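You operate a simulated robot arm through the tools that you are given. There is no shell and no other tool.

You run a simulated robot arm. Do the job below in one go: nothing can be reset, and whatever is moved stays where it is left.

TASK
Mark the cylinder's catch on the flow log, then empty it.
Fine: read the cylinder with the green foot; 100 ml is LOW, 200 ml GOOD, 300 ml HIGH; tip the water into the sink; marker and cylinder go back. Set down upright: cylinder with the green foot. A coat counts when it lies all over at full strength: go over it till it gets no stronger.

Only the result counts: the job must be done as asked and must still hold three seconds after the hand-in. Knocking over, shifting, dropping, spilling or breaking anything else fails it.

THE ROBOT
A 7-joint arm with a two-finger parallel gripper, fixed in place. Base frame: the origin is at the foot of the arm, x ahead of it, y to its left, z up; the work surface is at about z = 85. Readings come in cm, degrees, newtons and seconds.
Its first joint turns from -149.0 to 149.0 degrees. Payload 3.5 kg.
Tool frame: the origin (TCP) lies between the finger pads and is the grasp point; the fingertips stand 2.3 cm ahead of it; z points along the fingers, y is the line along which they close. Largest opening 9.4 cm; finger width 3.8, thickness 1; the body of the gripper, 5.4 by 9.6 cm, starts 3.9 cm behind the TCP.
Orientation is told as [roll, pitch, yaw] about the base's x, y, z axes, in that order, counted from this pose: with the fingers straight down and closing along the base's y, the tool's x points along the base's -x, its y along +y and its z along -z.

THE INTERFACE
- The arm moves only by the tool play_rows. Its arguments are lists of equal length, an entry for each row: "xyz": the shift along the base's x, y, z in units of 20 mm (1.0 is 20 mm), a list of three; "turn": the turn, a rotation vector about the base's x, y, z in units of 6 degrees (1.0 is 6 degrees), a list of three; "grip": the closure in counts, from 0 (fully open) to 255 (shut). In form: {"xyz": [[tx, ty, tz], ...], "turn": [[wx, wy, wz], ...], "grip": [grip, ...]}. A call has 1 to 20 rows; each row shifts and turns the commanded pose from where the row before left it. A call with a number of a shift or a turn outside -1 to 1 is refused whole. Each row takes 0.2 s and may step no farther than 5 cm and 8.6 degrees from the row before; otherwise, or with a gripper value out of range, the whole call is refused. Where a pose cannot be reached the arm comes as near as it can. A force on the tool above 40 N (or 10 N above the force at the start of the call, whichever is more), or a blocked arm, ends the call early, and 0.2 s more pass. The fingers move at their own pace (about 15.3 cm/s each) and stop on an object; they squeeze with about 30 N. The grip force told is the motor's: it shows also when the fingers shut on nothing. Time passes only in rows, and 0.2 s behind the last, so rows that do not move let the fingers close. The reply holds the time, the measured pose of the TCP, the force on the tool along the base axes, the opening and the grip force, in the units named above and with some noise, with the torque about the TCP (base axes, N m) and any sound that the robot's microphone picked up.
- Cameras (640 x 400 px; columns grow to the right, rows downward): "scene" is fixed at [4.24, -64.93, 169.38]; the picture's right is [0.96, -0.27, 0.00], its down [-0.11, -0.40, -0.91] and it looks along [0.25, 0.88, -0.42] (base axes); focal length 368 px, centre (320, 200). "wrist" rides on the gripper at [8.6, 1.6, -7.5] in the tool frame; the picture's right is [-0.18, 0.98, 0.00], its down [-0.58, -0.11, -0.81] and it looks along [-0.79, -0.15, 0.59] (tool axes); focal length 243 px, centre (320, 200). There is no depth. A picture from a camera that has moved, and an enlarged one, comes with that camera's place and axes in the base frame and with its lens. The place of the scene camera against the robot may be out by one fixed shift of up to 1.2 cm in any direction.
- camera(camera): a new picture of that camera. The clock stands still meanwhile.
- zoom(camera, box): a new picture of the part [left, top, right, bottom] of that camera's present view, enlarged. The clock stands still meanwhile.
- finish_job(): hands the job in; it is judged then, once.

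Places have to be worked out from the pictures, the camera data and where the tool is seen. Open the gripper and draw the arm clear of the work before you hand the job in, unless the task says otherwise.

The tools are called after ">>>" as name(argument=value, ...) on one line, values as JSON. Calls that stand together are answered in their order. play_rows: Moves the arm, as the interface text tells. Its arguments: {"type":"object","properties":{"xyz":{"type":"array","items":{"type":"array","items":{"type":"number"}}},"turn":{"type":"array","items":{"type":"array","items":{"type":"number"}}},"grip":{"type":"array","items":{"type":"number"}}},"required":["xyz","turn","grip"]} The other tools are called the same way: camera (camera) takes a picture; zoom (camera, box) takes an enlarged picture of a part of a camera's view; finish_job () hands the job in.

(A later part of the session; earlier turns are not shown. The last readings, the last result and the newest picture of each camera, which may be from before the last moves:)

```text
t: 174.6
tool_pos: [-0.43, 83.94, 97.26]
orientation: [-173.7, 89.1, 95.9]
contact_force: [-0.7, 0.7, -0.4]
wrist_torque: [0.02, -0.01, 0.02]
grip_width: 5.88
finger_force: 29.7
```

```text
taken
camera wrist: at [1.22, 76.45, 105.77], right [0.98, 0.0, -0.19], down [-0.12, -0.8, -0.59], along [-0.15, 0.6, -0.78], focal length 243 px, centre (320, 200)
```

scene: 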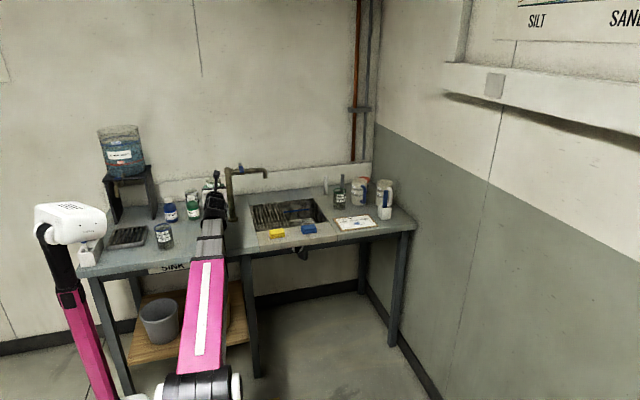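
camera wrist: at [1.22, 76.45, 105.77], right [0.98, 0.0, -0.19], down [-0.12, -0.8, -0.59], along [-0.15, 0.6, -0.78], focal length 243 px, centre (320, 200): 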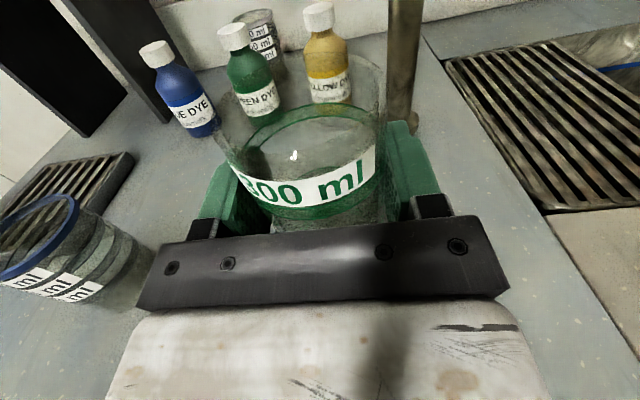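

Still no contact at 97.2. I continue in 1 mm steps.

>>> play_rows(xyz=[[0, 0, -0.05], [0, 0, -0.05], [0, 0, 0]], turn=[[0, 0, 0], [0, 0, 0], [0, 0, 0]], grip=[255, 255, 255])

>>> play_rows(xyz=[[0, 0, -0.05], [0, 0, 0]], turn=[[0, 0, 0], [0, 0, 0]], grip=[255, 255])

>>> play_rows(xyz=[[0, 0, -0.05], [0, 0, 0]], turn=[[0, 0, 0], [0, 0, 0]], grip=[255, 255])

```text
t: 175.4
tool_pos: [-0.27, 83.92, 97.15]
orientation: [-175.1, 89.0, 94.4]
contact_force: [-1.2, 1.8, 8.1]
wrist_torque: [-0.01, 0.18, 0.02]
grip_width: 5.87
finger_force: 30.1
```

```text
t: 176.0
tool_pos: [-0.5, 84.05, 97.05]
orientation: [-175.0, 89.1, 94.4]
contact_force: [3.3, 5.5, 14.9]
wrist_torque: [0.13, -0.47, 0.15]
grip_width: 5.85
finger_force: 29.8
```

```text
t: 176.6
tool_pos: [-0.42, 83.96, 96.87]
orientation: [-175.0, 89.1, 94.6]
contact_force: [1.7, 3.5, 13.4]
wrist_torque: [0.06, -0.36, 0.12]
grip_width: 5.91
finger_force: 30.2
```

The foot is on the bench (13 N). I ease the pressure and look before releasing.

>>> play_rows(xyz=[[0, 0, 0.03], [0, 0, 0.02], [0, 0, 0]], turn=[[0, 0, 0], [0, 0, 0], [0, 0, 0]], grip=[255, 255, 255])

>>> zoom(camera="wrist", box=[190, 30, 430, 240])

>>> zoom(camera="scene", box=[190, 180, 250, 260])

```text
t: 177.4
tool_pos: [-0.42, 83.91, 96.81]
orientation: [-170.1, 89.2, 99.5]
contact_force: [0.4, 0.9, -0.8]
wrist_torque: [0.01, 0.03, 0.02]
grip_width: 5.89
finger_force: 29.9
```

```text
1.90 times, centred on (310, 135) of wrist
camera zoom: at [1.15, 76.44, 105.38], right [0.98, 0.0, -0.19], down [-0.12, -0.8, -0.59], along [-0.15, 0.6, -0.78], focal length 462 px, centre (339, 324)
```

zoom: 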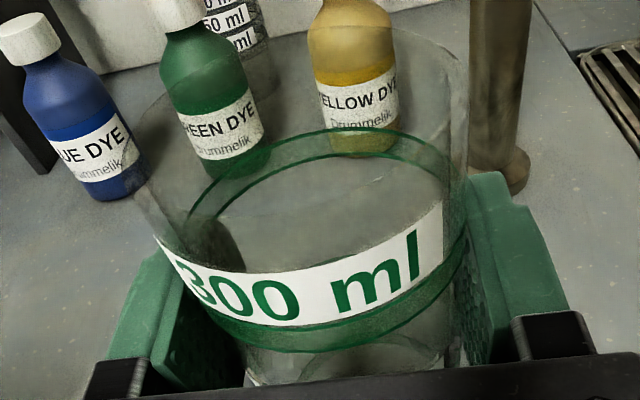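

```text
5.00 times, centred on (220, 220) of scene
camera zoom: at [4.24, -64.93, 169.38], right [0.96, -0.27, 0.0], down [-0.11, -0.4, -0.91], along [0.25, 0.88, -0.42], focal length 1838 px, centre (820, 100)
```

zoom: 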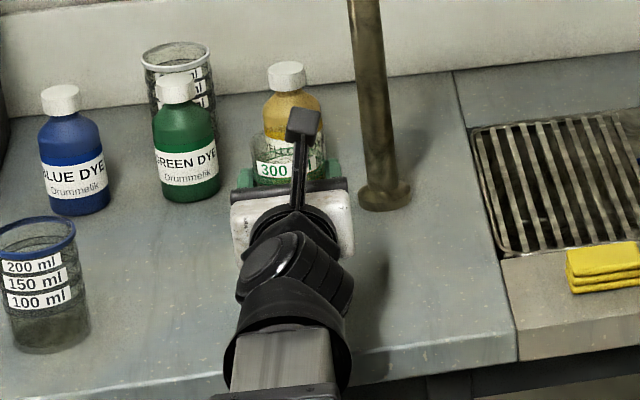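

Pressure is off. I lower a hair for light contact, then open the fingers gently.

>>> play_rows(xyz=[[0, 0, -0.03], [0, 0, 0]], turn=[[0, 0, 0], [0, 0, 0]], grip=[255, 255])

```text
t: 178.0
tool_pos: [-0.37, 84.05, 96.98]
orientation: [-173.1, 89.1, 96.4]
contact_force: [-1.6, -1.0, 1.4]
wrist_torque: [-0.22, -0.03, -0.01]
grip_width: 5.9
finger_force: 30.7
```

Light contact is there. I open slowly.

>>> play_rows(xyz=[[0, 0, 0], [0, 0, 0], [0, 0, 0], [0, 0, 0], [0, 0, 0], [0, 0, 0], [0, 0, 0], [0, 0, 0], [0, 0, 0]], turn=[[0, 0, 0], [0, 0, 0], [0, 0, 0], [0, 0, 0], [0, 0, 0], [0, 0, 0], [0, 0, 0], [0, 0, 0], [0, 0, 0]], grip=[110, 95, 90, 85, 75, 60, 40, 20, 0])

>>> camera(camera="wrist")

>>> zoom(camera="scene", box=[190, 180, 250, 260])

```text
t: 180.0
tool_pos: [-0.56, 83.97, 96.77]
orientation: [-173.8, 89.1, 95.8]
contact_force: [-0.1, 0.1, -0.8]
wrist_torque: [-0.01, 0.0, -0.01]
grip_width: 9.4
finger_force: 0.0
```

```text
taken
camera wrist: at [1.15, 76.46, 105.35], right [0.98, 0.0, -0.19], down [-0.12, -0.8, -0.59], along [-0.15, 0.6, -0.78], focal length 243 px, centre (320, 200)
```

wrist: 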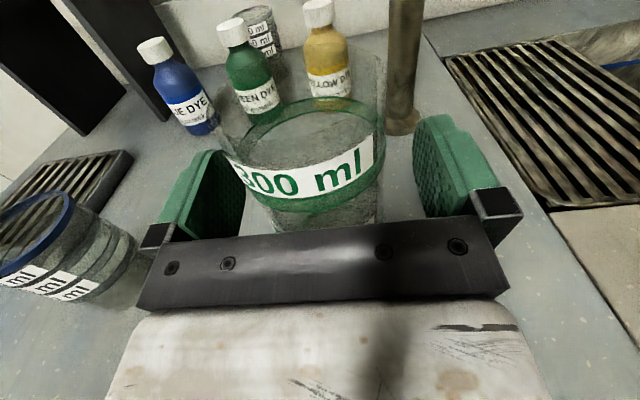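

```text
5.00 times, centred on (220, 220) of scene
camera zoom: at [4.24, -64.93, 169.38], right [0.96, -0.27, 0.0], down [-0.11, -0.4, -0.91], along [0.25, 0.88, -0.42], focal length 1838 px, centre (820, 100)
```

zoom: 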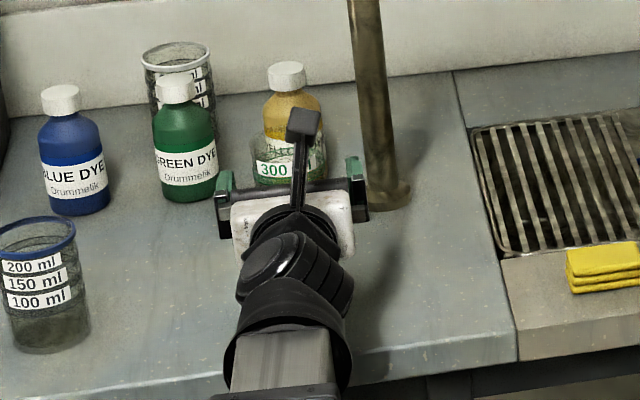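

Released, and the cylinder stands. I draw the fingers straight back along -y.

>>> play_rows(xyz=[[0, -0.2, 0], [0, -0.4, 0], [0, -0.5, 0], [0, -0.6, 0], [0, -0.6, 0], [0, -0.6, 0], [0, -0.6, 0], [0, -0.6, 0], [0, -0.6, 0], [0, -0.5, 0], [0, -0.2, 0], [0, 0, 0]], turn=[[0, 0, 0], [0, 0, 0], [0, 0, 0], [0, 0, 0], [0, 0, 0], [0, 0, 0], [0, 0, 0], [0, 0, 0], [0, 0, 0], [0, 0, 0], [0, 0, 0], [0, 0, 0]], grip=[0, 0, 0, 0, 0, 0, 0, 0, 0, 0, 0, 0])

>>> camera(camera="wrist")

>>> zoom(camera="wrist", box=[210, 0, 430, 230])

>>> zoom(camera="scene", box=[190, 180, 250, 260])

```text
t: 182.6
tool_pos: [-0.48, 73.3, 96.85]
orientation: [-173.8, 89.1, 95.9]
contact_force: [0.1, -0.4, -0.3]
wrist_torque: [0.0, 0.0, -0.03]
grip_width: 9.39
finger_force: 0.1
```

```text
taken
camera wrist: at [1.16, 65.78, 105.37], right [0.98, 0.0, -0.19], down [-0.12, -0.8, -0.59], along [-0.15, 0.6, -0.78], focal length 243 px, centre (320, 200)
```

wrist: 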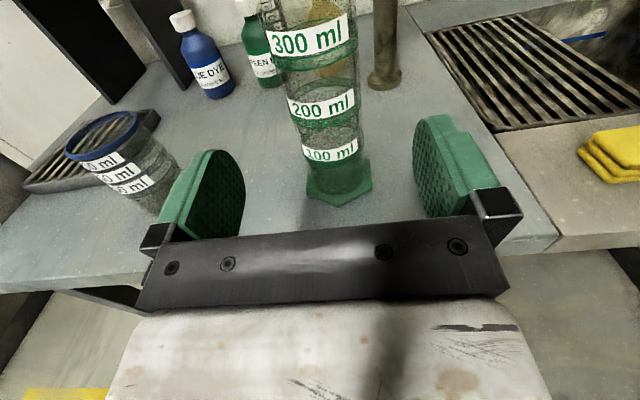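

```text
1.74 times, centred on (320, 115) of wrist
camera zoom: at [1.16, 65.78, 105.37], right [0.98, 0.0, -0.19], down [-0.12, -0.8, -0.59], along [-0.15, 0.6, -0.78], focal length 422 px, centre (320, 348)
```

zoom: 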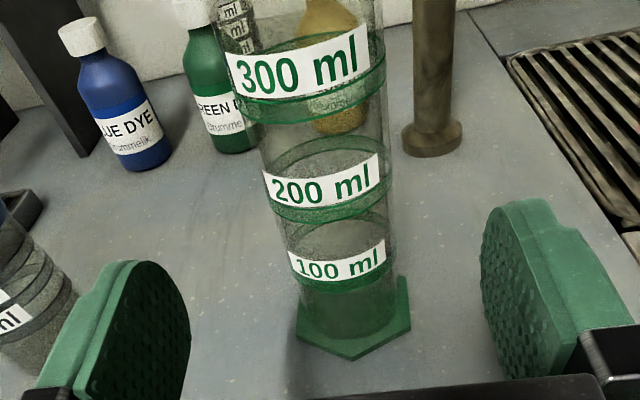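

```text
5.00 times, centred on (220, 220) of scene
camera zoom: at [4.24, -64.93, 169.38], right [0.96, -0.27, 0.0], down [-0.11, -0.4, -0.91], along [0.25, 0.88, -0.42], focal length 1838 px, centre (820, 100)
```

zoom: 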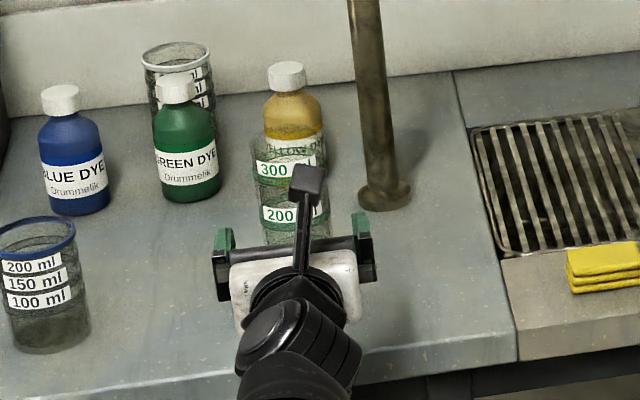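

The cylinder stands upright and empty, within about 3 mm of its old place. I raise the arm clear and swing over to take one more close look at the coat before deciding.

>>> play_rows(xyz=[[0, 0, 0.5], [0, 0, 0.8], [0, -0.1, 0.9], [0, -0.1, 0.9], [0, -0.1, 0.9], [0, -0.1, 0.9], [0, -0.1, 0.9], [0, -0.1, 0.9], [0, -0.1, 0.9], [0.3, 0, 0.6], [0.7, 0, 0], [1, 0, 0], [1, 0, 0], [1, 0, 0], [1, 0, 0], [1, 0, 0], [1, 0, 0], [1, 0, 0], [1, 0, 0], [1, 0, 0]], turn=[[0, 0, 0], [0, 0, 0], [0, 0, 0], [0, 0, 0], [0, 0, 0], [0, 0, 0], [0, 0, 0], [0, 0, 0], [0, 0, 0], [0, 0, 0], [0, 0, 0], [0, 0, 0], [0, 0, 0], [0, 0, 0], [0, 0, 0], [0, 0, 0], [0, 0, 0], [0, 0, 0], [0, 0, 0], [0, 0, 0]], grip=[0, 0, 0, 0, 0, 0, 0, 0, 0, 0, 0, 0, 0, 0, 0, 0, 0, 0, 0, 0])

>>> play_rows(xyz=[[1, 0, 0], [1, 0, 0], [1, 0, 0], [1, 0, 0], [1, 0, 0], [1, 0, 0], [1, 0, 0], [1, 0, 0], [1, 0, 0], [1, 0, 0], [1, 0, 0], [1, 0, 0], [1, 0, 0], [1, 0, 0], [1, 0, 0], [1, 0, 0], [1, 0, 0], [1, 0, 0], [0.7, 0, 0], [0.3, 0, 0]], turn=[[0, 0, 0], [0, 0, 0], [0, 0, 0], [0, 0, 0], [0, 0, 0], [0, 0, 0], [0, 0, 0], [0, 0, 0], [0, 0, 0], [0, 0, 0], [0, 0, 0], [0, 0, 0], [0, 0, 0], [0, 0, 0], [0, 0, 0], [0, 0, 0], [0, 0, 0], [0, 0, 0], [0, 0, 0], [0, 0, 0]], grip=[0, 0, 0, 0, 0, 0, 0, 0, 0, 0, 0, 0, 0, 0, 0, 0, 0, 0, 0, 0])

>>> camera(camera="wrist")

>>> camera(camera="scene")

```text
t: 186.8
tool_pos: [19.57, 71.82, 113.24]
orientation: [-175.7, 89.0, 93.8]
contact_force: [0.2, -0.5, -0.7]
wrist_torque: [-0.04, 0.01, -0.01]
grip_width: 9.39
finger_force: 0.0
```

```text
t: 191.0
tool_pos: [57.58, 71.88, 113.22]
orientation: [-174.9, 89.1, 94.7]
contact_force: [0.1, 0.1, 0.6]
wrist_torque: [-0.01, 0.01, 0.01]
grip_width: 9.41
finger_force: 0.1
```

```text
taken
camera wrist: at [59.21, 64.28, 121.78], right [0.98, 0.0, -0.19], down [-0.12, -0.8, -0.59], along [-0.14, 0.6, -0.78], focal length 243 px, centre (320, 200)
```

wrist: 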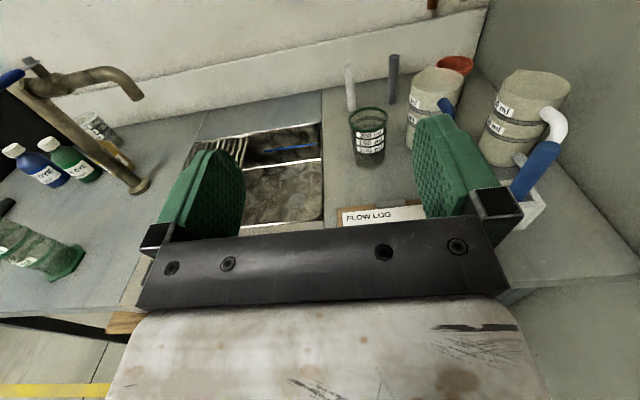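

```text
taken
```

scene: 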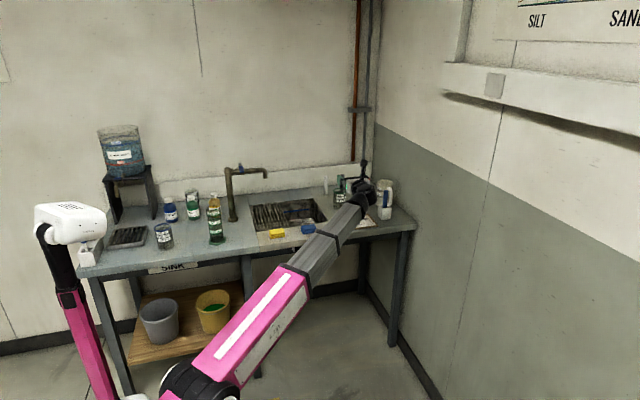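

The gripper hides the log from here, so I draw back a little for a clear view of the mark.

>>> play_rows(xyz=[[0, -0.6, 0.2], [0, -0.8, 0.4], [0, -0.8, 0.4], [0, -0.8, 0.4], [0, -0.8, 0.2], [0, 0, 0]], turn=[[0, 0, 0], [0, 0, 0], [0, 0, 0], [0, 0, 0], [0, 0, 0], [0, 0, 0]], grip=[0, 0, 0, 0, 0, 0])

>>> camera(camera="wrist")

>>> zoom(camera="scene", box=[195, 185, 240, 250])

```text
t: 192.4
tool_pos: [57.7, 64.27, 116.63]
orientation: [-173.0, 89.1, 96.7]
contact_force: [0.0, -0.4, 0.2]
wrist_torque: [-0.02, -0.03, -0.02]
grip_width: 9.4
finger_force: 0.0
```

```text
taken
camera wrist: at [59.17, 56.73, 125.05], right [0.98, 0.0, -0.19], down [-0.12, -0.8, -0.59], along [-0.15, 0.6, -0.78], focal length 243 px, centre (320, 200)
```

wrist: 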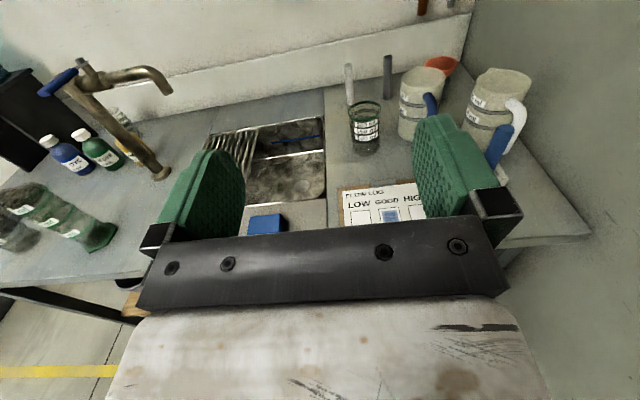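

```text
6.15 times, centred on (218, 218) of scene
camera zoom: at [4.24, -64.93, 169.38], right [0.96, -0.27, 0.0], down [-0.11, -0.4, -0.91], along [0.25, 0.88, -0.42], focal length 2262 px, centre (951, 92)
```

zoom: 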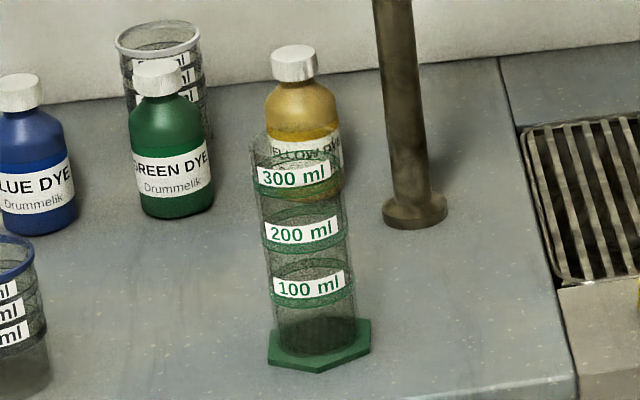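

The cylinder stands exactly where it was, empty. Now a close-up of the mark.

>>> zoom(camera="wrist", box=[335, 180, 430, 230])

>>> zoom(camera="wrist", box=[375, 202, 405, 226])

```text
6.74 times, centred on (382, 205) of wrist
camera zoom: at [59.17, 56.73, 125.05], right [0.98, 0.0, -0.19], down [-0.12, -0.8, -0.59], along [-0.15, 0.6, -0.78], focal length 1634 px, centre (-101, 166)
```

zoom: 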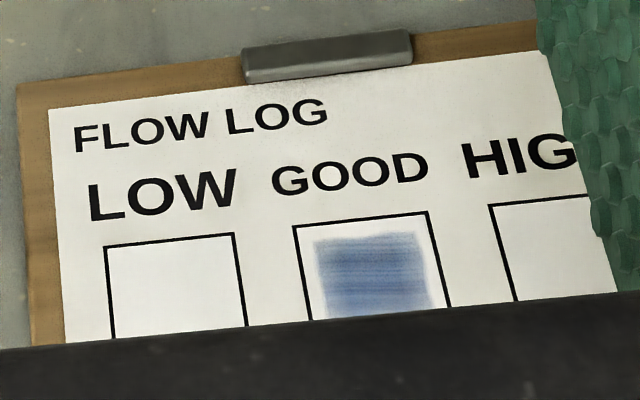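

```text
16.00 times, centred on (390, 214) of wrist
camera zoom: at [59.17, 56.73, 125.05], right [0.98, 0.0, -0.19], down [-0.12, -0.8, -0.59], along [-0.15, 0.6, -0.78], focal length 3882 px, centre (-800, -24)
```

zoom: 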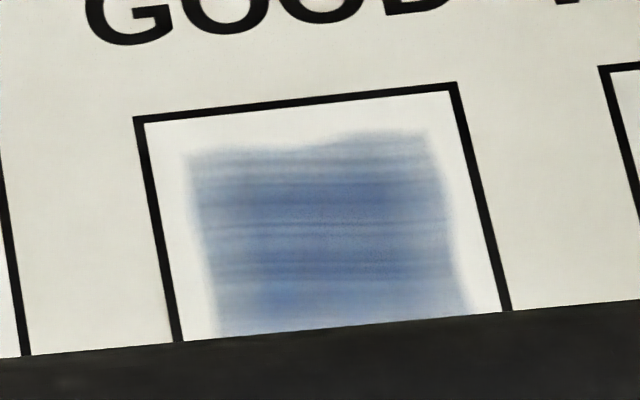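

The mark looks even all over. I compare it once more with the very same scene crop I used right after the first raster (t=35), to see whether it grew stronger since.

>>> zoom(camera="scene", box=[345, 205, 380, 230])

>>> zoom(camera="scene", box=[350, 215, 370, 229])

```text
16.00 times, centred on (362, 218) of scene
camera zoom: at [4.24, -64.93, 169.38], right [0.96, -0.27, 0.0], down [-0.11, -0.4, -0.91], along [0.25, 0.88, -0.42], focal length 5882 px, centre (-360, -80)
```

zoom: 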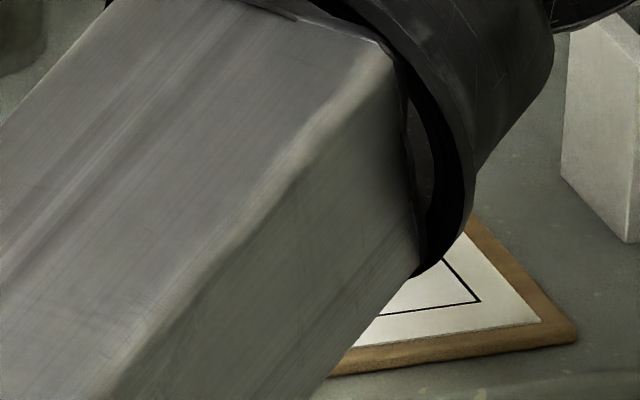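

```text
16.00 times, centred on (360, 222) of scene
camera zoom: at [4.24, -64.93, 169.38], right [0.96, -0.27, 0.0], down [-0.11, -0.4, -0.91], along [0.25, 0.88, -0.42], focal length 5882 px, centre (-320, -152)
```

zoom: 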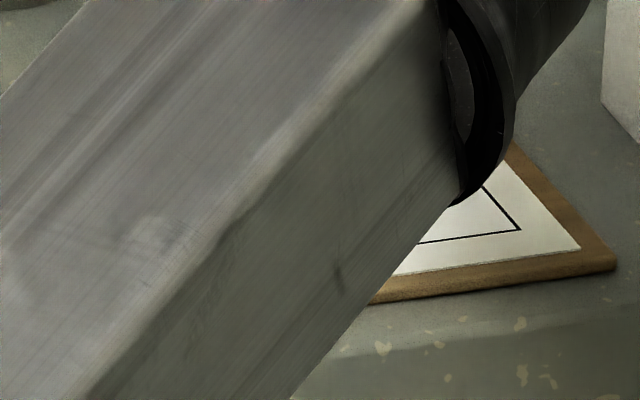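

The arm hides the log from the scene camera. I move left to clear the view.

>>> play_rows(xyz=[[-0.6, 0, 0], [-1, 0, 0], [-1, 0, 0], [-1, 0, 0], [-1, 0, 0], [-1, 0, 0], [-1, 0, 0], [-1, 0, 0], [-1, 0, 0], [-1, 0, 0], [-1, 0, 0], [-1, 0, 0], [-1, 0, 0], [-0.6, 0, 0]], turn=[[0, 0, 0], [0, 0, 0], [0, 0, 0], [0, 0, 0], [0, 0, 0], [0, 0, 0], [0, 0, 0], [0, 0, 0], [0, 0, 0], [0, 0, 0], [0, 0, 0], [0, 0, 0], [0, 0, 0], [0, 0, 0]], grip=[0, 0, 0, 0, 0, 0, 0, 0, 0, 0, 0, 0, 0, 0])

>>> zoom(camera="scene", box=[345, 205, 380, 230])

>>> zoom(camera="scene", box=[350, 215, 370, 229])

>>> camera(camera="scene")

```text
t: 195.4
tool_pos: [31.06, 64.23, 116.39]
orientation: [-172.9, 89.1, 96.8]
contact_force: [0.2, 0.1, -0.3]
wrist_torque: [0.03, 0.0, -0.04]
grip_width: 9.41
finger_force: 0.0
```

```text
16.00 times, centred on (362, 218) of scene
camera zoom: at [4.24, -64.93, 169.38], right [0.96, -0.27, 0.0], down [-0.11, -0.4, -0.91], along [0.25, 0.88, -0.42], focal length 5882 px, centre (-360, -80)
```

zoom: 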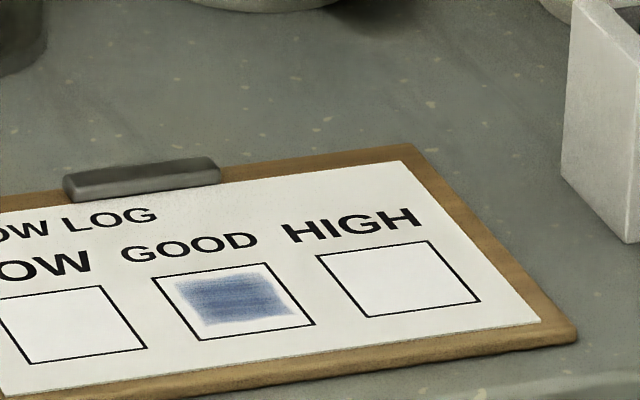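

```text
16.00 times, centred on (360, 222) of scene
camera zoom: at [4.24, -64.93, 169.38], right [0.96, -0.27, 0.0], down [-0.11, -0.4, -0.91], along [0.25, 0.88, -0.42], focal length 5882 px, centre (-320, -152)
```

zoom: 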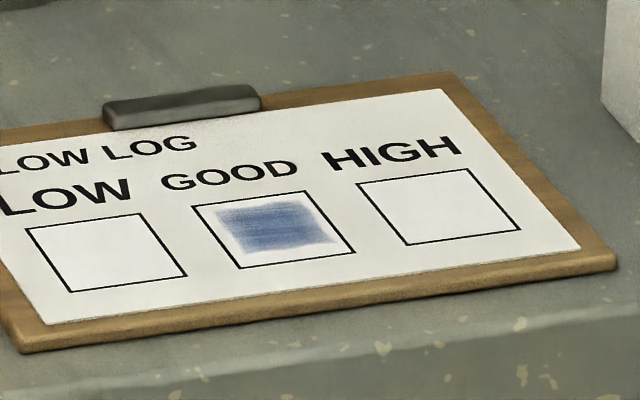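

```text
taken
```

scene: 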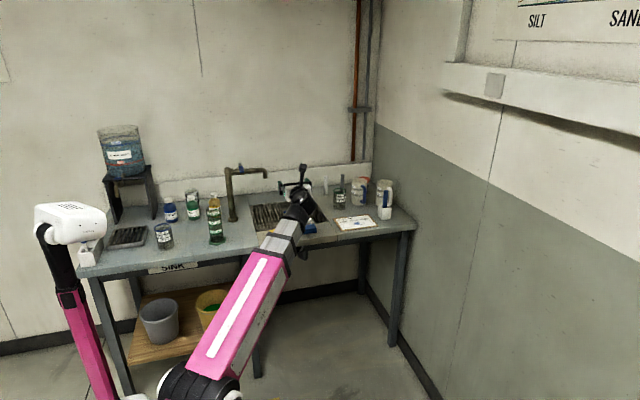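

The cylinder, log, holder and bench all look undisturbed. The coat hasn't visibly changed since t=35, but I can't rule out a small remaining gap to full strength, so I'll go over it once more to be sure. First I turn the tool back to pointing down.

>>> play_rows(xyz=[[0.3, 0.2, 0], [0.5, 0.4, 0], [0.5, 0.4, 0], [0.5, 0.4, 0], [0.5, 0.4, 0], [0.5, 0.4, 0], [0.5, 0.4, 0], [0.5, 0.4, 0], [0.5, 0.4, 0], [0.5, 0.4, 0], [0.5, 0.4, 0], [0.6, 0.4, 0], [0.6, 0.4, 0], [0.6, 0.4, 0], [0.6, 0.3, 0], [0.4, 0.1, 0]], turn=[[-0.5, 0, 0], [-1, 0, 0], [-1, 0, 0], [-1, 0, 0], [-1, 0, 0], [-1, 0, 0], [-1, 0, 0], [-1, 0, 0], [-1, 0, 0], [-1, 0, 0], [-1, 0, 0], [-1, 0, 0], [-1, 0, 0], [-1, 0, 0], [-1, 0, 0], [-0.65, 0, 0]], grip=[0, 0, 0, 0, 0, 0, 0, 0, 0, 0, 0, 0, 0, 0, 0, 0])

>>> play_rows(xyz=[[0.4, 0.2, 0], [0.4, 0.2, 0], [0.4, 0.2, 0], [0.4, 0.2, 0], [0.4, 0.2, 0], [0.4, 0.2, 0], [0.4, 0.2, 0], [0.4, 0.2, 0], [0.4, 0.2, 0], [0.4, 0.2, 0], [0.4, 0.2, 0], [0.4, 0.2, 0], [0.4, 0.2, 0], [0.4, 0.2, 0], [0.4, 0.2, 0], [0, 0, 0]], turn=[[0, 0, 0.5], [0, 0, 1], [0, 0, 1], [0, 0, 1], [0, 0, 1], [0, 0, 1], [0, 0, 1], [0, 0, 1], [0, 0, 1], [0, 0, 1], [0, 0, 1], [0, 0, 1], [0, 0, 1], [0, 0, 1], [0, 0, 1], [0, 0, 0.5]], grip=[0, 0, 0, 0, 0, 0, 0, 0, 0, 0, 0, 0, 0, 0, 0, 0])

```text
t: 198.8
tool_pos: [47.44, 75.83, 116.53]
orientation: [0.4, 0.0, -90.1]
contact_force: [0.9, -0.5, -0.1]
wrist_torque: [0.0, -0.03, 0.03]
grip_width: 9.4
finger_force: 0.1
```

```text
t: 202.2
tool_pos: [59.39, 81.83, 116.56]
orientation: [0.5, 0.0, 0.1]
contact_force: [1.0, 1.0, -0.5]
wrist_torque: [-0.02, -0.01, -0.01]
grip_width: 9.4
finger_force: 0.1
```

Tool-down again. I go above the marker with the fingers narrowed and check the alignment.

>>> play_rows(xyz=[[0.6, 0.1, 0], [0.9, 0.13, 0], [1, 0.13, 0], [1, 0.13, 0], [1, 0.13, 0], [1, 0.13, 0], [1, 0.13, 0], [1, 0.13, -0.2], [1, 0.13, -0.4], [1, 0.13, -0.6], [0.9, 0.13, -0.6], [0.45, 0.1, -0.7], [0, 0, -0.8], [0, 0, -0.8], [0, 0, -0.6], [0, 0, 0]], turn=[[-0.08, 0, 0], [0, 0, 0], [0, 0, 0], [0, 0, 0], [0, 0, 0], [0, 0, 0], [0, 0, 0], [0, 0, 0], [0, 0, 0], [0, 0, 0], [0, 0, 0], [0, 0, 0], [0, 0, 0], [0, 0, 0], [0, 0, 0], [0, 0, 0]], grip=[20, 40, 60, 80, 100, 120, 140, 146, 146, 146, 146, 146, 146, 146, 146, 146])

>>> camera(camera="wrist")

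>>> zoom(camera="scene", box=[350, 150, 420, 230])

```text
t: 205.6
tool_pos: [80.99, 84.84, 107.05]
orientation: [0.0, -0.1, -0.2]
contact_force: [-0.3, -0.3, 0.0]
wrist_torque: [0.02, -0.02, -0.02]
grip_width: 4.01
finger_force: 0.1
```

```text
taken
camera wrist: at [72.42, 86.46, 114.51], right [0.19, 0.98, 0.0], down [0.58, -0.11, 0.81], along [0.79, -0.15, -0.59], focal length 243 px, centre (320, 200)
```

wrist: 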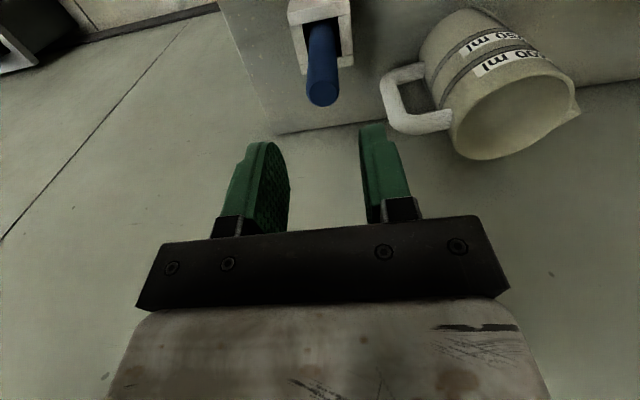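

```text
5.00 times, centred on (385, 190) of scene
camera zoom: at [4.24, -64.93, 169.38], right [0.96, -0.27, 0.0], down [-0.11, -0.4, -0.91], along [0.25, 0.88, -0.42], focal length 1838 px, centre (-5, 250)
```

zoom: 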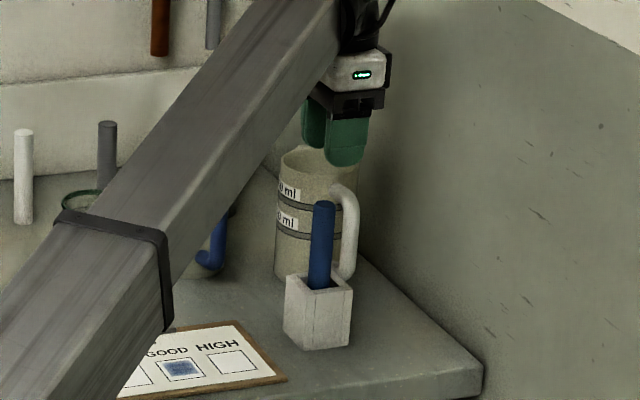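

Well aligned. I lower to z≈97.4 and close.

>>> play_rows(xyz=[[0, 0.04, -0.4], [0, 0, -0.6], [0, 0, -0.6], [0, 0, -0.6], [0, 0, -0.6], [0, 0, -0.6], [0, 0, -0.6], [0, 0, -0.5], [0, 0, -0.3], [0, 0, 0], [0, 0, 0], [0, 0, 0], [0, 0, 0], [0, 0, 0]], turn=[[0, 0, 0], [0, 0, 0], [0, 0, 0], [0, 0, 0], [0, 0, 0], [0, 0, 0], [0, 0, 0], [0, 0, 0], [0, 0, 0], [0, 0, 0], [0, 0, 0], [0, 0, 0], [0, 0, 0], [0, 0, 0]], grip=[146, 146, 146, 146, 146, 146, 146, 146, 146, 150, 170, 190, 255, 255])

>>> camera(camera="wrist")

```text
t: 208.6
tool_pos: [81.17, 84.98, 97.47]
orientation: [-0.1, 0.0, -0.2]
contact_force: [0.3, 0.2, 0.4]
wrist_torque: [0.04, 0.0, -0.02]
grip_width: 2.04
finger_force: 30.3
```

```text
taken
camera wrist: at [72.48, 86.61, 104.87], right [0.19, 0.98, 0.0], down [0.58, -0.11, 0.81], along [0.79, -0.15, -0.59], focal length 243 px, centre (320, 200)
```

wrist: 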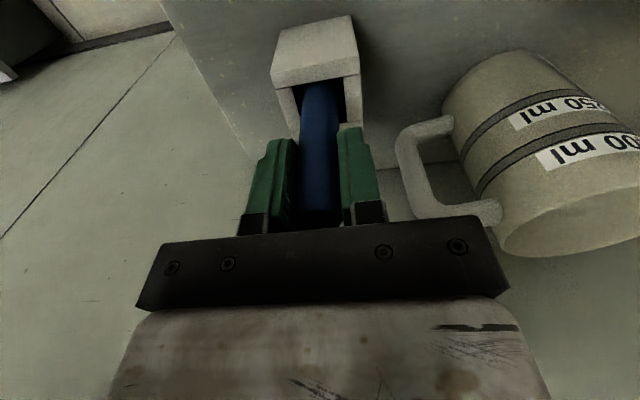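

Marker held again. I lift it out and carry it over the GOOD box.

>>> play_rows(xyz=[[0, 0, 0.4], [0, 0, 0.7], [0, 0, 0.8], [0, 0, 0.8], [0, 0, 0.8], [0, 0, 0.8], [0, 0, 0.8], [0, 0, 0.7], [0, 0, 0.4], [-0.5, -0.1, 0], [-0.9, -0.2, 0], [-1, -0.25, 0], [-1, -0.25, 0], [-1, -0.25, 0], [-1, -0.25, 0], [-1, -0.25, 0], [-0.9, -0.2, 0], [-0.6, -0.12, 0], [-0.2, 0, 0]], turn=[[0, 0, 0], [0, 0, 0], [0, 0, 0], [0, 0, 0], [0, 0, 0], [0, 0, 0], [0, 0, 0], [0, 0, 0], [0, 0, 0], [0, 0, 0], [0, 0, 0], [0, 0, 0], [0, 0, 0], [0, 0, 0], [0, 0, 0], [0, 0, 0], [0, 0, 0], [0, 0, 0], [0, 0, 0]], grip=[255, 255, 255, 255, 255, 255, 255, 255, 255, 255, 255, 255, 255, 255, 255, 255, 255, 255, 255])

>>> play_rows(xyz=[[0, 0, -0.5], [0, 0, -0.8], [0, 0, -0.8], [0, 0, -0.8], [0, 0, -0.8], [0, 0, -0.8], [0, 0, -0.5], [0, 0, -0.3], [0, 0, 0]], turn=[[0, 0, 0], [0, 0, 0], [0, 0, 0], [0, 0, 0], [0, 0, 0], [0, 0, 0], [0, 0, 0], [0, 0, 0], [0, 0, 0]], grip=[255, 255, 255, 255, 255, 255, 255, 255, 255])

>>> zoom(camera="wrist", box=[250, 0, 420, 110])

>>> zoom(camera="scene", box=[345, 195, 380, 230])

```text
t: 212.6
tool_pos: [64.67, 81.18, 109.9]
orientation: [-0.1, 0.1, -0.1]
contact_force: [0.1, -1.2, -0.7]
wrist_torque: [-0.02, -0.01, 0.0]
grip_width: 2.1
finger_force: 30.0
```

```text
t: 214.6
tool_pos: [64.91, 81.26, 99.3]
orientation: [-0.1, 0.0, -0.1]
contact_force: [0.2, 0.0, 0.8]
wrist_torque: [-0.02, -0.01, -0.03]
grip_width: 2.06
finger_force: 30.0
```

```text
3.64 times, centred on (335, 55) of wrist
camera zoom: at [56.29, 82.88, 106.74], right [0.19, 0.98, 0.0], down [0.58, -0.11, 0.81], along [0.79, -0.15, -0.59], focal length 882 px, centre (266, 727)
```

zoom: 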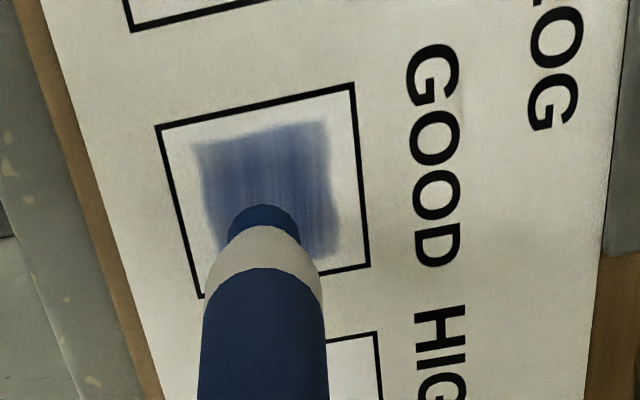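

```text
11.43 times, centred on (362, 212) of scene
camera zoom: at [4.24, -64.93, 169.38], right [0.96, -0.27, 0.0], down [-0.11, -0.4, -0.91], along [0.25, 0.88, -0.42], focal length 4202 px, centre (-166, 57)
```

zoom: 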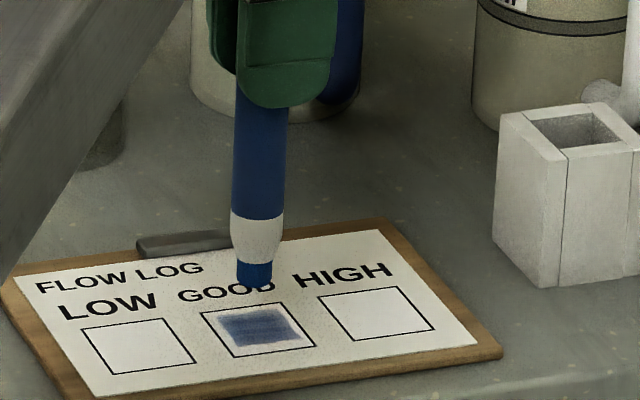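

The tip sits over the box centre again. I go to the left front corner of the coat zone and lower to contact.

>>> play_rows(xyz=[[-0.2, -0.3, -0.2], [-0.2, -0.27, -0.4], [0, 0, -0.3], [0, 0, -0.2], [0, 0, -0.05], [0, 0, 0]], turn=[[0, 0, 0], [0, 0, 0], [0, 0, 0], [0, 0, 0], [0, 0, 0], [0, 0, 0]], grip=[255, 255, 255, 255, 255, 255])

>>> play_rows(xyz=[[0, 0, -0.03], [0, 0, 0]], turn=[[0, 0, 0], [0, 0, 0]], grip=[255, 255])

>>> play_rows(xyz=[[0, 0, -0.025], [0, 0, 0]], turn=[[0, 0, 0], [0, 0, 0]], grip=[255, 255])

```text
t: 216.0
tool_pos: [64.1, 79.98, 96.96]
orientation: [-0.1, 0.0, -0.1]
contact_force: [0.2, 0.1, 0.8]
wrist_torque: [0.04, 0.03, -0.01]
grip_width: 2.05
finger_force: 30.1
```

```text
t: 216.6
tool_pos: [64.08, 80.0, 96.98]
orientation: [0.0, 0.0, -0.1]
contact_force: [0.1, 0.3, -0.5]
wrist_torque: [0.04, -0.03, 0.01]
grip_width: 2.06
finger_force: 29.9
```

```text
t: 217.2
tool_pos: [64.05, 79.92, 96.93]
orientation: [0.1, 0.0, -0.1]
contact_force: [0.3, -0.1, -0.6]
wrist_torque: [0.01, -0.02, -0.02]
grip_width: 2.06
finger_force: 29.9
```

>>> play_rows(xyz=[[0, 0, -0.03], [0, 0, 0]], turn=[[0, 0, 0], [0, 0, 0]], grip=[255, 255])

>>> play_rows(xyz=[[0, 0, -0.03], [0, 0, 0]], turn=[[0, 0, 0], [0, 0, 0]], grip=[255, 255])

```text
t: 217.8
tool_pos: [64.04, 80.02, 96.83]
orientation: [-0.1, -0.1, -0.1]
contact_force: [0.1, 0.2, -0.6]
wrist_torque: [-0.01, -0.05, -0.04]
grip_width: 2.07
finger_force: 29.9
```

```text
t: 218.4
tool_pos: [64.05, 80.05, 96.83]
orientation: [0.0, 0.0, -0.2]
contact_force: [1.0, 0.4, 9.0]
wrist_torque: [0.08, -0.07, 0.01]
grip_width: 2.03
finger_force: 29.9
```

Contact at 9 N. I ease slightly and stroke along y there and back with the small slope correction.

>>> play_rows(xyz=[[0, 0.155, 0.006], [0, 0.155, -0.002], [0, 0.155, -0.002], [0, 0.155, -0.002], [0, 0.155, -0.002], [0, 0.155, -0.002], [0, 0.155, -0.002], [0, 0.155, -0.002], [0, 0.155, -0.002], [0, 0, 0]], turn=[[0, 0, 0], [0, 0, 0], [0, 0, 0], [0, 0, 0], [0, 0, 0], [0, 0, 0], [0, 0, 0], [0, 0, 0], [0, 0, 0], [0, 0, 0]], grip=[255, 255, 255, 255, 255, 255, 255, 255, 255, 255])

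>>> play_rows(xyz=[[0, -0.155, 0.002], [0, -0.155, 0.002], [0, -0.155, 0.002], [0, -0.155, 0.002], [0, -0.155, 0.002], [0, -0.155, 0.002], [0, -0.155, 0.002], [0, -0.155, 0.002], [0, -0.155, 0.002], [0, 0, 0]], turn=[[0, 0, 0], [0, 0, 0], [0, 0, 0], [0, 0, 0], [0, 0, 0], [0, 0, 0], [0, 0, 0], [0, 0, 0], [0, 0, 0], [0, 0, 0]], grip=[255, 255, 255, 255, 255, 255, 255, 255, 255, 255])

>>> zoom(camera="wrist", box=[250, 0, 420, 110])

```text
t: 220.6
tool_pos: [64.08, 82.79, 96.79]
orientation: [0.0, 0.0, 0.0]
contact_force: [-0.3, -8.8, 13.2]
wrist_torque: [-0.91, 0.05, -0.02]
grip_width: 2.07
finger_force: 29.9
```

```text
t: 222.8
tool_pos: [64.0, 79.88, 96.7]
orientation: [0.0, -0.1, -0.1]
contact_force: [1.0, 7.9, 10.4]
wrist_torque: [0.9, -0.1, 0.01]
grip_width: 2.07
finger_force: 29.8
```

```text
3.64 times, centred on (335, 55) of wrist
camera zoom: at [55.38, 81.68, 104.21], right [0.19, 0.98, 0.0], down [0.58, -0.11, 0.81], along [0.79, -0.15, -0.59], focal length 882 px, centre (266, 727)
```

zoom: 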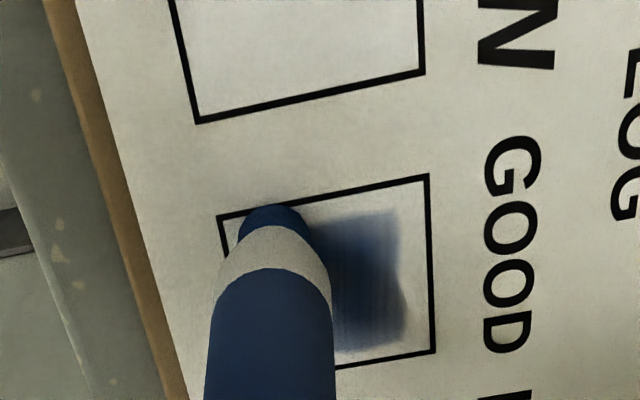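

Firm contact along the whole line. I ease a little and continue with double strokes on the next lines.

>>> play_rows(xyz=[[0.12, 0, 0.06], [0.12, 0, -0.05], [0, 0.155, 0], [0, 0.155, 0], [0, 0.155, 0], [0, 0.155, 0], [0, 0.155, 0], [0, 0.155, 0], [0, 0.155, 0], [0, 0.155, 0], [0, 0.155, 0], [0, -0.155, 0], [0, -0.155, 0], [0, -0.155, 0], [0, -0.155, 0], [0, -0.155, 0], [0, -0.155, 0], [0, -0.155, 0], [0, -0.155, 0], [0, -0.155, 0]], turn=[[0, 0, 0], [0, 0, 0], [0, 0, 0], [0, 0, 0], [0, 0, 0], [0, 0, 0], [0, 0, 0], [0, 0, 0], [0, 0, 0], [0, 0, 0], [0, 0, 0], [0, 0, 0], [0, 0, 0], [0, 0, 0], [0, 0, 0], [0, 0, 0], [0, 0, 0], [0, 0, 0], [0, 0, 0], [0, 0, 0]], grip=[255, 255, 255, 255, 255, 255, 255, 255, 255, 255, 255, 255, 255, 255, 255, 255, 255, 255, 255, 255])

>>> play_rows(xyz=[[0.12, 0, 0.05], [0.12, 0, -0.05], [0, 0.155, 0], [0, 0.155, 0], [0, 0.155, 0], [0, 0.155, 0], [0, 0.155, 0], [0, 0.155, 0], [0, 0.155, 0], [0, 0.155, 0], [0, 0.155, 0], [0, -0.155, 0], [0, -0.155, 0], [0, -0.155, 0], [0, -0.155, 0], [0, -0.155, 0], [0, -0.155, 0], [0, -0.155, 0], [0, -0.155, 0], [0, -0.155, 0]], turn=[[0, 0, 0], [0, 0, 0], [0, 0, 0], [0, 0, 0], [0, 0, 0], [0, 0, 0], [0, 0, 0], [0, 0, 0], [0, 0, 0], [0, 0, 0], [0, 0, 0], [0, 0, 0], [0, 0, 0], [0, 0, 0], [0, 0, 0], [0, 0, 0], [0, 0, 0], [0, 0, 0], [0, 0, 0], [0, 0, 0]], grip=[255, 255, 255, 255, 255, 255, 255, 255, 255, 255, 255, 255, 255, 255, 255, 255, 255, 255, 255, 255])

>>> zoom(camera="wrist", box=[250, 0, 420, 110])

```text
t: 227.0
tool_pos: [64.57, 80.02, 96.79]
orientation: [0.1, 0.0, 0.0]
contact_force: [0.2, 0.4, 0.2]
wrist_torque: [0.01, 0.01, 0.01]
grip_width: 2.08
finger_force: 30.2
```

```text
t: 231.2
tool_pos: [65.11, 80.12, 96.72]
orientation: [0.0, 0.0, -0.1]
contact_force: [0.3, 0.0, 1.6]
wrist_torque: [0.09, 0.03, -0.05]
grip_width: 2.06
finger_force: 29.9
```

```text
3.64 times, centred on (335, 55) of wrist
camera zoom: at [56.41, 81.74, 104.2], right [0.19, 0.98, 0.0], down [0.58, -0.11, 0.81], along [0.79, -0.15, -0.59], focal length 882 px, centre (266, 727)
```

zoom: 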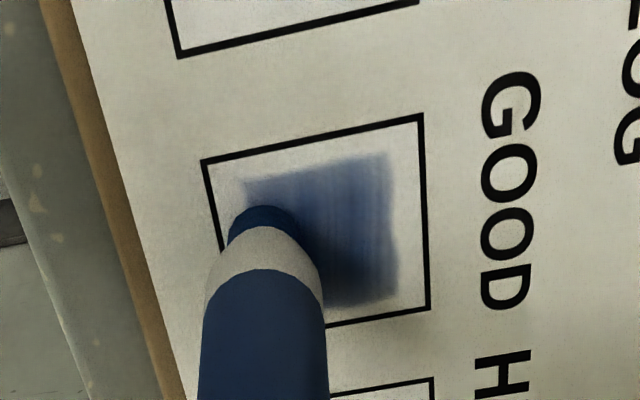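

Contact has become marginal, so I press deeper by half a millimetre and repeat this line and the next ones.

>>> play_rows(xyz=[[0, 0, -0.025], [0, 0.155, -0.002], [0, 0.155, -0.002], [0, 0.155, -0.002], [0, 0.155, -0.001], [0, 0.155, 0], [0, 0.155, 0], [0, 0.155, 0], [0, 0.155, 0], [0, 0.155, 0], [0, 0, 0]], turn=[[0, 0, 0], [0, 0, 0], [0, 0, 0], [0, 0, 0], [0, 0, 0], [0, 0, 0], [0, 0, 0], [0, 0, 0], [0, 0, 0], [0, 0, 0], [0, 0, 0]], grip=[255, 255, 255, 255, 255, 255, 255, 255, 255, 255, 255])

>>> play_rows(xyz=[[0, -0.155, 0], [0, -0.155, 0], [0, -0.155, 0], [0, -0.155, 0], [0, -0.155, 0], [0, -0.155, 0], [0, -0.155, 0], [0, -0.155, 0], [0, -0.155, 0], [0.12, 0, 0.05], [0.12, 0, -0.055], [0, 0.155, 0], [0, 0.155, 0], [0, 0.155, 0], [0, 0.155, 0], [0, 0.155, 0], [0, 0.155, 0], [0, 0.155, 0], [0, 0.155, 0], [0, 0.155, 0]], turn=[[0, 0, 0], [0, 0, 0], [0, 0, 0], [0, 0, 0], [0, 0, 0], [0, 0, 0], [0, 0, 0], [0, 0, 0], [0, 0, 0], [0, 0, 0], [0, 0, 0], [0, 0, 0], [0, 0, 0], [0, 0, 0], [0, 0, 0], [0, 0, 0], [0, 0, 0], [0, 0, 0], [0, 0, 0], [0, 0, 0]], grip=[255, 255, 255, 255, 255, 255, 255, 255, 255, 255, 255, 255, 255, 255, 255, 255, 255, 255, 255, 255])

```text
t: 233.6
tool_pos: [65.04, 82.75, 96.78]
orientation: [0.1, -0.1, -0.1]
contact_force: [-0.2, -1.3, 2.1]
wrist_torque: [-0.23, -0.01, 0.02]
grip_width: 2.06
finger_force: 30.3
```

```text
t: 237.8
tool_pos: [65.42, 82.84, 96.78]
orientation: [0.0, 0.0, -0.2]
contact_force: [0.1, -3.5, 5.3]
wrist_torque: [-0.46, 0.01, 0.01]
grip_width: 2.07
finger_force: 29.9
```

Good contact at 5 N. I stroke back and go on to the right-hand edge line.

>>> play_rows(xyz=[[0, -0.155, 0], [0, -0.155, 0], [0, -0.155, 0], [0, -0.155, 0], [0, -0.155, 0], [0, -0.155, 0], [0, -0.155, 0], [0, -0.155, 0], [0, -0.155, 0], [0.12, 0, 0.05], [0.12, 0, -0.055], [0, 0.155, 0], [0, 0.155, 0], [0, 0.155, 0], [0, 0.155, 0], [0, 0.155, 0], [0, 0.155, 0], [0, 0.155, 0], [0, 0.155, 0], [0, 0.155, 0]], turn=[[0, 0, 0], [0, 0, 0], [0, 0, 0], [0, 0, 0], [0, 0, 0], [0, 0, 0], [0, 0, 0], [0, 0, 0], [0, 0, 0], [0, 0, 0], [0, 0, 0], [0, 0, 0], [0, 0, 0], [0, 0, 0], [0, 0, 0], [0, 0, 0], [0, 0, 0], [0, 0, 0], [0, 0, 0], [0, 0, 0]], grip=[255, 255, 255, 255, 255, 255, 255, 255, 255, 255, 255, 255, 255, 255, 255, 255, 255, 255, 255, 255])

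>>> play_rows(xyz=[[0, -0.155, 0], [0, -0.155, 0], [0, -0.155, 0], [0, -0.155, 0], [0, -0.155, 0], [0, -0.155, 0], [0, -0.155, 0], [0, -0.155, 0], [0, -0.155, 0], [0, 0, 0]], turn=[[0, 0, 0], [0, 0, 0], [0, 0, 0], [0, 0, 0], [0, 0, 0], [0, 0, 0], [0, 0, 0], [0, 0, 0], [0, 0, 0], [0, 0, 0]], grip=[255, 255, 255, 255, 255, 255, 255, 255, 255, 255])

>>> zoom(camera="wrist", box=[250, 0, 420, 110])

```text
t: 242.0
tool_pos: [65.98, 82.79, 96.72]
orientation: [0.0, 0.1, 0.0]
contact_force: [-1.1, -4.4, 5.1]
wrist_torque: [-0.46, 0.12, 0.04]
grip_width: 2.08
finger_force: 30.1
```

```text
t: 244.2
tool_pos: [65.99, 80.01, 96.71]
orientation: [0.0, 0.0, -0.1]
contact_force: [-0.5, -0.4, 0.1]
wrist_torque: [0.03, 0.0, 0.02]
grip_width: 2.06
finger_force: 29.7
```

```text
3.64 times, centred on (335, 55) of wrist
camera zoom: at [57.37, 81.69, 104.17], right [0.19, 0.98, 0.0], down [0.58, -0.11, 0.81], along [0.79, -0.15, -0.59], focal length 882 px, centre (266, 727)
```

zoom: 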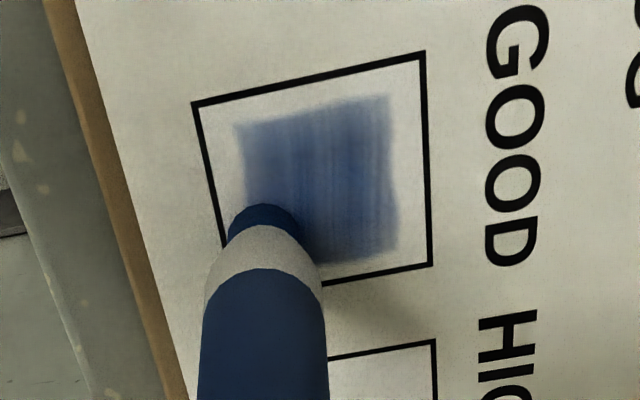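

The look is unchanged: same outline, same shade. As a last touch, I press slightly deeper and go over the front part of the zone, where contact was lightest.

>>> play_rows(xyz=[[0, 0, -0.03], [0, 0.15, 0], [0, 0.15, 0], [0, 0.15, 0], [0, 0.15, -0.005], [0, -0.15, 0.005], [0, -0.15, 0], [0, -0.15, 0], [0, -0.15, 0], [-0.13, 0, 0.05], [-0.13, 0, -0.05], [0, 0.15, 0], [0, 0.15, 0], [0, 0.15, 0], [0, 0.15, -0.005], [0, -0.15, 0.005], [0, -0.15, 0], [0, -0.15, 0], [0, -0.15, 0], [0, 0, 0]], turn=[[0, 0, 0], [0, 0, 0], [0, 0, 0], [0, 0, 0], [0, 0, 0], [0, 0, 0], [0, 0, 0], [0, 0, 0], [0, 0, 0], [0, 0, 0], [0, 0, 0], [0, 0, 0], [0, 0, 0], [0, 0, 0], [0, 0, 0], [0, 0, 0], [0, 0, 0], [0, 0, 0], [0, 0, 0], [0, 0, 0]], grip=[255, 255, 255, 255, 255, 255, 255, 255, 255, 255, 255, 255, 255, 255, 255, 255, 255, 255, 255, 255])

>>> play_rows(xyz=[[-0.13, 0, 0.05], [-0.13, 0, -0.05], [0, 0.15, 0], [0, 0.15, 0], [0, 0.15, 0], [0, 0.15, -0.005], [0, 0.15, 0], [0, 0.15, 0], [0, 0.15, 0], [0, 0.15, 0], [0, 0.15, 0], [0, -0.15, 0], [0, -0.15, 0], [0, -0.15, 0], [0, -0.15, 0], [0, -0.15, 0.005], [0, -0.15, 0], [0, -0.15, 0], [0, -0.15, 0], [0, -0.15, 0]], turn=[[0, 0, 0], [0, 0, 0], [0, 0, 0], [0, 0, 0], [0, 0, 0], [0, 0, 0], [0, 0, 0], [0, 0, 0], [0, 0, 0], [0, 0, 0], [0, 0, 0], [0, 0, 0], [0, 0, 0], [0, 0, 0], [0, 0, 0], [0, 0, 0], [0, 0, 0], [0, 0, 0], [0, 0, 0], [0, 0, 0]], grip=[255, 255, 255, 255, 255, 255, 255, 255, 255, 255, 255, 255, 255, 255, 255, 255, 255, 255, 255, 255])

>>> play_rows(xyz=[[0, 0, 0.5], [0.3, 0.3, 0.5], [0.8, 0.7, 0.5], [0.8, 0.6, 0.2]], turn=[[0, 0, 0], [0, 0, 0], [0, 0, 0], [0, 0, 0]], grip=[255, 255, 255, 255])

>>> zoom(camera="wrist", box=[230, 0, 350, 80])

>>> zoom(camera="scene", box=[350, 215, 370, 229])

```text
t: 248.4
tool_pos: [65.47, 79.97, 96.62]
orientation: [-0.1, 0.0, -0.1]
contact_force: [0.6, 10.9, 13.2]
wrist_torque: [1.13, 0.01, -0.04]
grip_width: 2.08
finger_force: 29.9
```

```text
t: 252.6
tool_pos: [65.01, 80.0, 96.67]
orientation: [-0.1, -0.1, -0.1]
contact_force: [0.0, 0.5, 0.3]
wrist_torque: [0.01, 0.01, 0.01]
grip_width: 2.04
finger_force: 30.4
```

```text
t: 253.6
tool_pos: [68.74, 83.34, 100.08]
orientation: [0.0, 0.0, -0.1]
contact_force: [-0.3, 0.4, -1.2]
wrist_torque: [-0.01, -0.01, 0.02]
grip_width: 2.06
finger_force: 29.7
```

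```text
5.00 times, centred on (290, 40) of wrist
camera zoom: at [60.14, 85.08, 107.46], right [0.19, 0.98, 0.0], down [0.58, -0.11, 0.81], along [0.79, -0.15, -0.59], focal length 1213 px, centre (470, 1000)
```

zoom: 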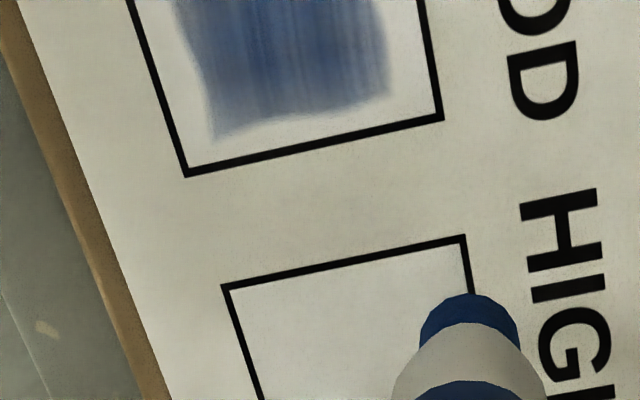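

```text
16.00 times, centred on (360, 222) of scene
camera zoom: at [4.24, -64.93, 169.38], right [0.96, -0.27, 0.0], down [-0.11, -0.4, -0.91], along [0.25, 0.88, -0.42], focal length 5882 px, centre (-320, -152)
```

zoom: 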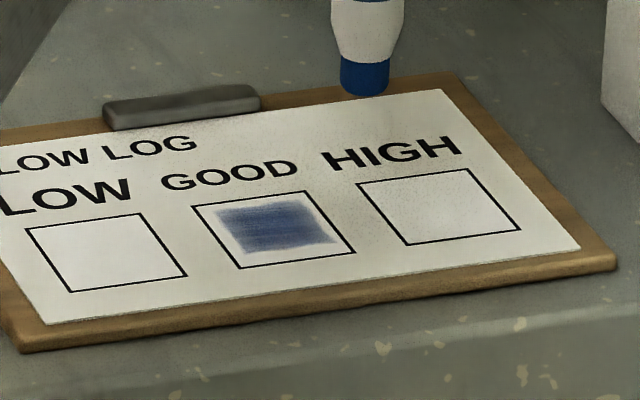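

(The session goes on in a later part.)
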